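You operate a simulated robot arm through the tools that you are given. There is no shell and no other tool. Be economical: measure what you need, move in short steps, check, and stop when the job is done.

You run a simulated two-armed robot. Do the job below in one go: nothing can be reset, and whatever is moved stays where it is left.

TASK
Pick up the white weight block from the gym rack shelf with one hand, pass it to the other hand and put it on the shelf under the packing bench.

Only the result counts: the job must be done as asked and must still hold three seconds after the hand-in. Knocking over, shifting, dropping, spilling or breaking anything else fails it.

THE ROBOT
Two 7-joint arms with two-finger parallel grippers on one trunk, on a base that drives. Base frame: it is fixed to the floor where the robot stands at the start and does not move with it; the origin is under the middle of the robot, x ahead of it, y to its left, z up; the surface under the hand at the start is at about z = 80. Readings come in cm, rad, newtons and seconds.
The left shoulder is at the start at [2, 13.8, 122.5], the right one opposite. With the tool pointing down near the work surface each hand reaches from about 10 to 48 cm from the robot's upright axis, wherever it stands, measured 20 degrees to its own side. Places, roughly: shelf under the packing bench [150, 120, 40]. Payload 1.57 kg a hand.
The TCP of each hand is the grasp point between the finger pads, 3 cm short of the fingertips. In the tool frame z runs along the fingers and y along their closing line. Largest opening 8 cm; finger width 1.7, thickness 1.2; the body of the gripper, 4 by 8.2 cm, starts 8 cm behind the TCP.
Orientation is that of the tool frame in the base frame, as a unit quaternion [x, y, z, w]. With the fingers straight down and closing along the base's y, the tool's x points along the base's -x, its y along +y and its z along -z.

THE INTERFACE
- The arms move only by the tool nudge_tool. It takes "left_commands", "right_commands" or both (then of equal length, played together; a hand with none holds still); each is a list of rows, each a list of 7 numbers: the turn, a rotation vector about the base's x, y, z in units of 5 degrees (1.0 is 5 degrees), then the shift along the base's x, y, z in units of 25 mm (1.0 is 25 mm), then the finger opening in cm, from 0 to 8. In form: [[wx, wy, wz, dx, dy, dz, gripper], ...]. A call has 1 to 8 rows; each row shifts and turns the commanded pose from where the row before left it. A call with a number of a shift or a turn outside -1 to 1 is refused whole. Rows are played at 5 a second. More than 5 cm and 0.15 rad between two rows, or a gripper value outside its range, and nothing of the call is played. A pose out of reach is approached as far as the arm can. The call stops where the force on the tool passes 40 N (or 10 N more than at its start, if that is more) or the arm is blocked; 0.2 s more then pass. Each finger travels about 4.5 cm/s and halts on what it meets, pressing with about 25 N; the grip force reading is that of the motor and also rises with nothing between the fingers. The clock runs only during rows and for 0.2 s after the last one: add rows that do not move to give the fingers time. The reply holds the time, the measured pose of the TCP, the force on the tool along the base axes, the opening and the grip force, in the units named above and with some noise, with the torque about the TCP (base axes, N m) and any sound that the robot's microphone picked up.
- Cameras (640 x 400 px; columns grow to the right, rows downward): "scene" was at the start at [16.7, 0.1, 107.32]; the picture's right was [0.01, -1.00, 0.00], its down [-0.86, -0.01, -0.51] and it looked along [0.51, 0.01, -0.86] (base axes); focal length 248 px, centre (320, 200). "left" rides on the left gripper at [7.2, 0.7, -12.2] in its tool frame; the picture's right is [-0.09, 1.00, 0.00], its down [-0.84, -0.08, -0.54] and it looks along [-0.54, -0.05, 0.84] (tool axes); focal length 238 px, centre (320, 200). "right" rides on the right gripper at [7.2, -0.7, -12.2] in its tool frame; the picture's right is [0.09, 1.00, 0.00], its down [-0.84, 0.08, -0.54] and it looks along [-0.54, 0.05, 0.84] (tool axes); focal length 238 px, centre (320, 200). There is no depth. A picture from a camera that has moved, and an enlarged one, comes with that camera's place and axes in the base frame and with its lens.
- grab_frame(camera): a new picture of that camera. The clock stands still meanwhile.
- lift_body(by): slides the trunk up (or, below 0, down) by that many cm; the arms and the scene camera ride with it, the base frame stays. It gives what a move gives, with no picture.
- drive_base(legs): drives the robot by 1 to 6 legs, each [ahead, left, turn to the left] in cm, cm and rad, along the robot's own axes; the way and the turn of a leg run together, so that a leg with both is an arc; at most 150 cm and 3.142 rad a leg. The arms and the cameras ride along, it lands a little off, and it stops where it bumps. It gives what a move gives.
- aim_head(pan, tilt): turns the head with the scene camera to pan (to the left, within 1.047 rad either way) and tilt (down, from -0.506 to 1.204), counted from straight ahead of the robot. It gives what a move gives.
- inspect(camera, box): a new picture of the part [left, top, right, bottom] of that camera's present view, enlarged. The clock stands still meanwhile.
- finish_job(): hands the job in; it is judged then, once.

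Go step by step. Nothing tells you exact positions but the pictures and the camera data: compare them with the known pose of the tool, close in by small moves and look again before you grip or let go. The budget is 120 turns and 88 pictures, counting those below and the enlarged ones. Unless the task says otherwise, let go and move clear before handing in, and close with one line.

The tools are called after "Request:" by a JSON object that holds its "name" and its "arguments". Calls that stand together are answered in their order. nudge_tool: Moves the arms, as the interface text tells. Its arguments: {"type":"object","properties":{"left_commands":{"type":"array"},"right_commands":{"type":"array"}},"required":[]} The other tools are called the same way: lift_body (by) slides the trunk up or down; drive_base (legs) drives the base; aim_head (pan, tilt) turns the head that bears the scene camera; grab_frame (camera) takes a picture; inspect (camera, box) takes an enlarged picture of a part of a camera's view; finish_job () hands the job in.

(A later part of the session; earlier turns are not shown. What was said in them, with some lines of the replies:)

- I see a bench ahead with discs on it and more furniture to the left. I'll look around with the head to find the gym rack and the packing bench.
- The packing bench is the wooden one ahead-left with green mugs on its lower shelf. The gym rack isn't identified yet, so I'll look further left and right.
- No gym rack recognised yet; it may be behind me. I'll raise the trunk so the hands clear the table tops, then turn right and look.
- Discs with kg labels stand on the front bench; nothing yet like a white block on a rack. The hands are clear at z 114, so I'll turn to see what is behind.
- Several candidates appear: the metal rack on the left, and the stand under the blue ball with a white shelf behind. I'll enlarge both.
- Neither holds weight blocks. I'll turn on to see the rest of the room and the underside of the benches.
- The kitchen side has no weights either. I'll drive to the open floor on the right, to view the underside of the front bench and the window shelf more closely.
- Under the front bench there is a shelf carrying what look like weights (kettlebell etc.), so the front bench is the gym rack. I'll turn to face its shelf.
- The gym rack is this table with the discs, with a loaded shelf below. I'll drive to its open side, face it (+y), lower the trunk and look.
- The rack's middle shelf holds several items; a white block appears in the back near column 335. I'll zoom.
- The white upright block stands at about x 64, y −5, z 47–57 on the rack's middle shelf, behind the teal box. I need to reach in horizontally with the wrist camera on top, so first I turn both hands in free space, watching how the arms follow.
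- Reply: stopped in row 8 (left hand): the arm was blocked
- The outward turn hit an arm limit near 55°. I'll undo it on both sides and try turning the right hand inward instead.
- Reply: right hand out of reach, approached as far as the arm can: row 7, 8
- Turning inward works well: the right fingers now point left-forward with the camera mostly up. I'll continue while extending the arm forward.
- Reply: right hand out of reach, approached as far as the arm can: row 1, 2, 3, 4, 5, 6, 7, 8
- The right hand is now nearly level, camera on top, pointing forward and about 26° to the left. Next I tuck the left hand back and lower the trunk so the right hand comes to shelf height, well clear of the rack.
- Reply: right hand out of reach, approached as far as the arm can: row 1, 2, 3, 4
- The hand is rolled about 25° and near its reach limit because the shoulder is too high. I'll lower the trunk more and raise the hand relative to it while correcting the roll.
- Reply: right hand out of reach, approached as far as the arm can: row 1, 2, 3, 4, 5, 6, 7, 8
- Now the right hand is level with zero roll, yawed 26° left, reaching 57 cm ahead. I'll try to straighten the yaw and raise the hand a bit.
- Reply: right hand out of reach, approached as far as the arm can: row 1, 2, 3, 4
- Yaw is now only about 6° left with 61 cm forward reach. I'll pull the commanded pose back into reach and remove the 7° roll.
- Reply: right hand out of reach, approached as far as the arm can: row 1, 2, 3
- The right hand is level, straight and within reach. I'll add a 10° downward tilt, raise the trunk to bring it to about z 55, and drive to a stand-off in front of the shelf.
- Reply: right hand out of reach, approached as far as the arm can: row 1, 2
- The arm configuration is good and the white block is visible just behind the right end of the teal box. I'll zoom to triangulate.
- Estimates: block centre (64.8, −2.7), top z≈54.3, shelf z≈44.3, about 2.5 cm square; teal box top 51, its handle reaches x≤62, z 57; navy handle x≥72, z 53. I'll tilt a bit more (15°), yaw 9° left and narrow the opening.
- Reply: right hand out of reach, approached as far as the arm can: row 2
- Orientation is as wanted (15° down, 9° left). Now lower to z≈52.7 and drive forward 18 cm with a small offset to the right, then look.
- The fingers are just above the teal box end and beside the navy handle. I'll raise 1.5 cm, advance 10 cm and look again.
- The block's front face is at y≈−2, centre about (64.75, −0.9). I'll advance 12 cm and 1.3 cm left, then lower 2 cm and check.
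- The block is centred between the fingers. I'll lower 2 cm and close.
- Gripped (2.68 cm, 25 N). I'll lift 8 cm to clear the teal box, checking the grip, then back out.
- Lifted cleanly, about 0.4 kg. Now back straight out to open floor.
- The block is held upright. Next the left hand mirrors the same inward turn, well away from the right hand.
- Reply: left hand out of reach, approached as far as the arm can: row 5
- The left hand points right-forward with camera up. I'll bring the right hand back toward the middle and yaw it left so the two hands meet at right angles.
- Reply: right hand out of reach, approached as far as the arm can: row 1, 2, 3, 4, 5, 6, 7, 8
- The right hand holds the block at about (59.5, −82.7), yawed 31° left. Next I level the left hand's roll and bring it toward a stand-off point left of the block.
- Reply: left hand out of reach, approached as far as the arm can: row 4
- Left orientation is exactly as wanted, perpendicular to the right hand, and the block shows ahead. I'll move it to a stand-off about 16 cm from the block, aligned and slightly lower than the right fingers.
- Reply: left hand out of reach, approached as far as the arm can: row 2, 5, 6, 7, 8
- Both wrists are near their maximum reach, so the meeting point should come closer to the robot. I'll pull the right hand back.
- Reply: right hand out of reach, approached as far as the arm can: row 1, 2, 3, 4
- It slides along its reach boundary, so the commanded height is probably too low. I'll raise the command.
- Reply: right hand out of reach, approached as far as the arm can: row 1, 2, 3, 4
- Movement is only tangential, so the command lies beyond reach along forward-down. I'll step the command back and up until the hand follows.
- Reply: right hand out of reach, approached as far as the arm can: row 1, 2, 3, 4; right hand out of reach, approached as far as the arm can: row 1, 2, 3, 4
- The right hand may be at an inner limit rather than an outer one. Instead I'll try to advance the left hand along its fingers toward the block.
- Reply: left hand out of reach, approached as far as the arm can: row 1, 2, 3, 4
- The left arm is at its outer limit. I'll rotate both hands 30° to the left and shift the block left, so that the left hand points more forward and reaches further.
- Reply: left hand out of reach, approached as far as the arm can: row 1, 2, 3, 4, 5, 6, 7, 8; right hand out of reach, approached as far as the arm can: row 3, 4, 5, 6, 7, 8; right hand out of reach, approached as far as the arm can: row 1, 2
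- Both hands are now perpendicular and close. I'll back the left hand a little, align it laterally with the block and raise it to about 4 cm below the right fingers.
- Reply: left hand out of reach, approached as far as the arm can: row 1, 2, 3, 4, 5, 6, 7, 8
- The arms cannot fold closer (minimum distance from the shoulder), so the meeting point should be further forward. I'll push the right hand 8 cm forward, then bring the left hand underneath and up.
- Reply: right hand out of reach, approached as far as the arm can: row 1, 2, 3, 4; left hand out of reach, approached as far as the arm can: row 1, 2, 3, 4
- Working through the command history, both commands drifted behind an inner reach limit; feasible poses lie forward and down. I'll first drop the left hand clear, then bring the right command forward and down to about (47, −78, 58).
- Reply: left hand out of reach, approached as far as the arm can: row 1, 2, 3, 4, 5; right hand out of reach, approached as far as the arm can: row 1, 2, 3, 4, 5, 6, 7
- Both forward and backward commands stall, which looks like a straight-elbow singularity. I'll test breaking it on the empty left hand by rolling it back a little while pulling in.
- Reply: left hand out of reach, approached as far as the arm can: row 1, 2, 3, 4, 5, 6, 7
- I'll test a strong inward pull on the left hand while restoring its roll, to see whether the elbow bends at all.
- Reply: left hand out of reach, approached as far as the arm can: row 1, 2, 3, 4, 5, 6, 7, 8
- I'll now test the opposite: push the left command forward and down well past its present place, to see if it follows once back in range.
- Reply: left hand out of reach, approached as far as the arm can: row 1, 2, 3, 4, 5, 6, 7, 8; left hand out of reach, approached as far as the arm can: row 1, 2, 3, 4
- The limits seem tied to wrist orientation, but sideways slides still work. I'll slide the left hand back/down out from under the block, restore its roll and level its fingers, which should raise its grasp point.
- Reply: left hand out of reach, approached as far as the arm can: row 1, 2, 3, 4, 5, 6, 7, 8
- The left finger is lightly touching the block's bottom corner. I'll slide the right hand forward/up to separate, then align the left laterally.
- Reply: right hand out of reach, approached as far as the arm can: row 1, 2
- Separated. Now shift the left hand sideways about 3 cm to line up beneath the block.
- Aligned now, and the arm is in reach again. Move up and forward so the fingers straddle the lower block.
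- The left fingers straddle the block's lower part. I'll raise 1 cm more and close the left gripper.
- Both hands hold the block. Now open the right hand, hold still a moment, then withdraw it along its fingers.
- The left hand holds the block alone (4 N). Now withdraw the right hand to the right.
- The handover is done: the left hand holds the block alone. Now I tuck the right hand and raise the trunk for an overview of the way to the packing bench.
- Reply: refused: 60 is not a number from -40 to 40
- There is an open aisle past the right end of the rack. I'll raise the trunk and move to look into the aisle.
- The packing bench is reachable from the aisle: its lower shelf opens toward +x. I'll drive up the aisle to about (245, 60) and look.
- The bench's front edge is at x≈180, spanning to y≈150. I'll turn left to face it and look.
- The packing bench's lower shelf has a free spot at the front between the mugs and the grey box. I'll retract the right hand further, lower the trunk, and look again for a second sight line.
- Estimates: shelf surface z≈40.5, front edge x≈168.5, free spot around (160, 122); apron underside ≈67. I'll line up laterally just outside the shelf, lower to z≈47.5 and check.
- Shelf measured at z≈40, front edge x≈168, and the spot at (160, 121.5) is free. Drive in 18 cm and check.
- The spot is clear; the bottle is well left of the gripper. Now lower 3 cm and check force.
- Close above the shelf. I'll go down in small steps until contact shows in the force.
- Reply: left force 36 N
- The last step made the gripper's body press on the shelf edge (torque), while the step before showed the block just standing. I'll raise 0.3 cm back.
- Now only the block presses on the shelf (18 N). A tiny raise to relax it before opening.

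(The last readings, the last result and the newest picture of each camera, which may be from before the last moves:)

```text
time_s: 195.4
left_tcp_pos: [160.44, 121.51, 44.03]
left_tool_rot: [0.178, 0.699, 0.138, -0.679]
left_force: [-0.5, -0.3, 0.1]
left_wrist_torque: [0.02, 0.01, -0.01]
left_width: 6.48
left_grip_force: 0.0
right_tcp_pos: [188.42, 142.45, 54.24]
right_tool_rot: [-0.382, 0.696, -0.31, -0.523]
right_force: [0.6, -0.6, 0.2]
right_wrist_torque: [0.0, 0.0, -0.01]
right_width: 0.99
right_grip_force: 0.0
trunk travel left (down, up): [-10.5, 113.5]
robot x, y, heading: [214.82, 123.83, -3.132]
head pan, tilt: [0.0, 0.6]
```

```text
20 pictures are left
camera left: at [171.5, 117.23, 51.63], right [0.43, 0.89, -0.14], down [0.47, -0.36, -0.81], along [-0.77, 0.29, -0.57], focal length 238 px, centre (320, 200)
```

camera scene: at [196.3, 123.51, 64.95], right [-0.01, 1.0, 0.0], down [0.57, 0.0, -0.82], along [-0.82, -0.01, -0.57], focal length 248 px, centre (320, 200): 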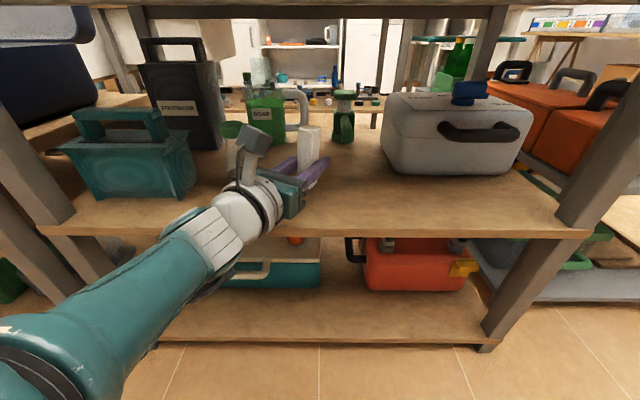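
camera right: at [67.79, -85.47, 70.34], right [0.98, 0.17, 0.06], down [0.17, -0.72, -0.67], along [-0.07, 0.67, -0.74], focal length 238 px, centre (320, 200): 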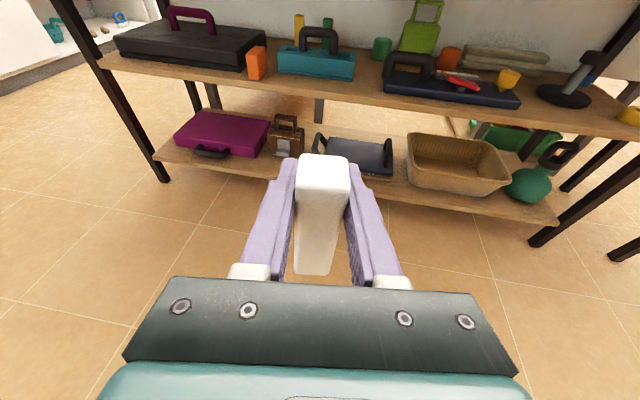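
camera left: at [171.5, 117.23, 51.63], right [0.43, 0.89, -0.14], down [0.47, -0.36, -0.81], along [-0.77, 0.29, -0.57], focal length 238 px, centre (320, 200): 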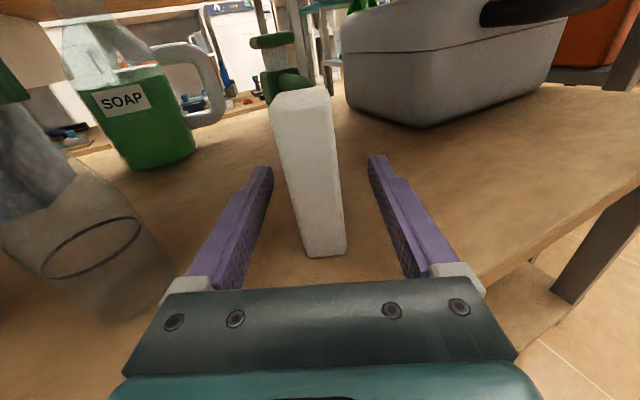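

The block stands freely between the open fingers. I'll raise a hair and back away along the finger direction.

Request:
{"name": "lift_body", "arguments": {"by": 0.6}}

Request:
{"name": "drive_base", "arguments": {"legs": [[-10, 4.8, 0]]}}

Request:
{"name": "grab_frame", "arguments": {"camera": "left"}}

```text
time_s: 195.9
left_tcp_pos: [160.49, 121.35, 44.48]
left_tool_rot: [0.178, 0.699, 0.136, -0.679]
left_force: [0.0, 0.2, -0.6]
left_wrist_torque: [-0.01, 0.0, 0.03]
left_width: 6.5
left_grip_force: 0.0
right_tcp_pos: [188.46, 142.46, 54.84]
right_tool_rot: [-0.382, 0.697, -0.309, -0.522]
right_force: [-0.7, -0.1, -0.2]
right_wrist_torque: [0.03, -0.01, 0.0]
right_width: 1.01
right_grip_force: 0.1
trunk travel left (down, up): [-11.1, 112.9]
robot x, y, heading: [215.18, 123.52, -3.13]
head pan, tilt: [0.0, 0.6]
```

```text
time_s: 197.1
left_tcp_pos: [170.12, 116.73, 44.6]
left_tool_rot: [0.177, 0.698, 0.137, -0.68]
left_force: [0.4, -0.7, -0.4]
left_wrist_torque: [0.04, 0.02, 0.01]
left_width: 6.53
left_grip_force: 0.0
right_tcp_pos: [198.24, 137.7, 54.9]
right_tool_rot: [-0.382, 0.696, -0.309, -0.524]
right_force: [-0.3, 0.3, -0.1]
right_wrist_torque: [-0.01, 0.03, 0.01]
right_width: 0.98
right_grip_force: 0.0
trunk travel left (down, up): [-11.1, 112.9]
robot x, y, heading: [224.64, 118.72, -3.132]
head pan, tilt: [0.0, 0.6]
```

```text
19 pictures are left
camera left: at [181.36, 112.55, 52.27], right [0.43, 0.89, -0.14], down [0.47, -0.36, -0.81], along [-0.77, 0.29, -0.57], focal length 238 px, centre (320, 200)
```

left: 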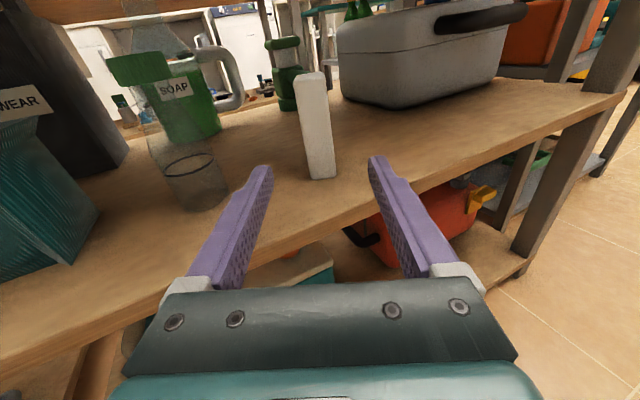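

The block stands upright on the shelf and the fingers are clear of it. I'll back off further and take a last look.

Request:
{"name": "drive_base", "arguments": {"legs": [[-22, 0, 0]]}}

Request:
{"name": "grab_frame", "arguments": {"camera": "scene"}}

```text
time_s: 198.8
left_tcp_pos: [192.26, 116.78, 44.61]
left_tool_rot: [0.176, 0.699, 0.134, -0.68]
left_force: [-0.1, 0.2, -0.2]
left_wrist_torque: [0.02, 0.0, 0.0]
left_width: 6.51
left_grip_force: 0.1
right_tcp_pos: [220.17, 137.78, 54.88]
right_tool_rot: [-0.383, 0.695, -0.31, -0.523]
right_force: [-0.6, -0.2, 0.1]
right_wrist_torque: [0.03, 0.0, 0.01]
right_width: 0.99
right_grip_force: 0.1
trunk travel left (down, up): [-11.1, 112.9]
robot x, y, heading: [247.03, 119.28, -3.127]
head pan, tilt: [0.0, 0.6]
```

```text
18 pictures are left
camera scene: at [227.95, 118.94, 61.92], right [-0.01, 1.0, 0.0], down [0.56, 0.01, -0.83], along [-0.83, -0.01, -0.56], focal length 248 px, centre (320, 200)
```

scene: 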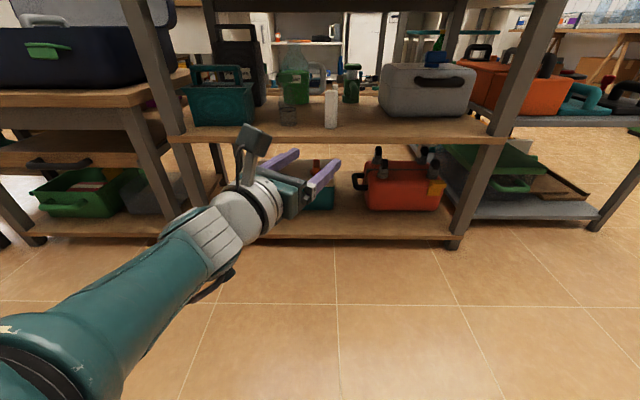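

The white block stands on the shelf under the packing bench, both hands are clear and nothing else has moved. I'm handing the job in.

Request:
{"name": "finish_job", "arguments": {}}

```text
The job is handed in.
```

I picked the white weight block off the gym rack shelf with the right hand, passed it to the left, and stood it upright on the shelf under the packing bench. Both hands were clear when I handed in, and the last picture showed nothing else out of place. I did press the gripper against the shelf edge for a moment while lowering the block.
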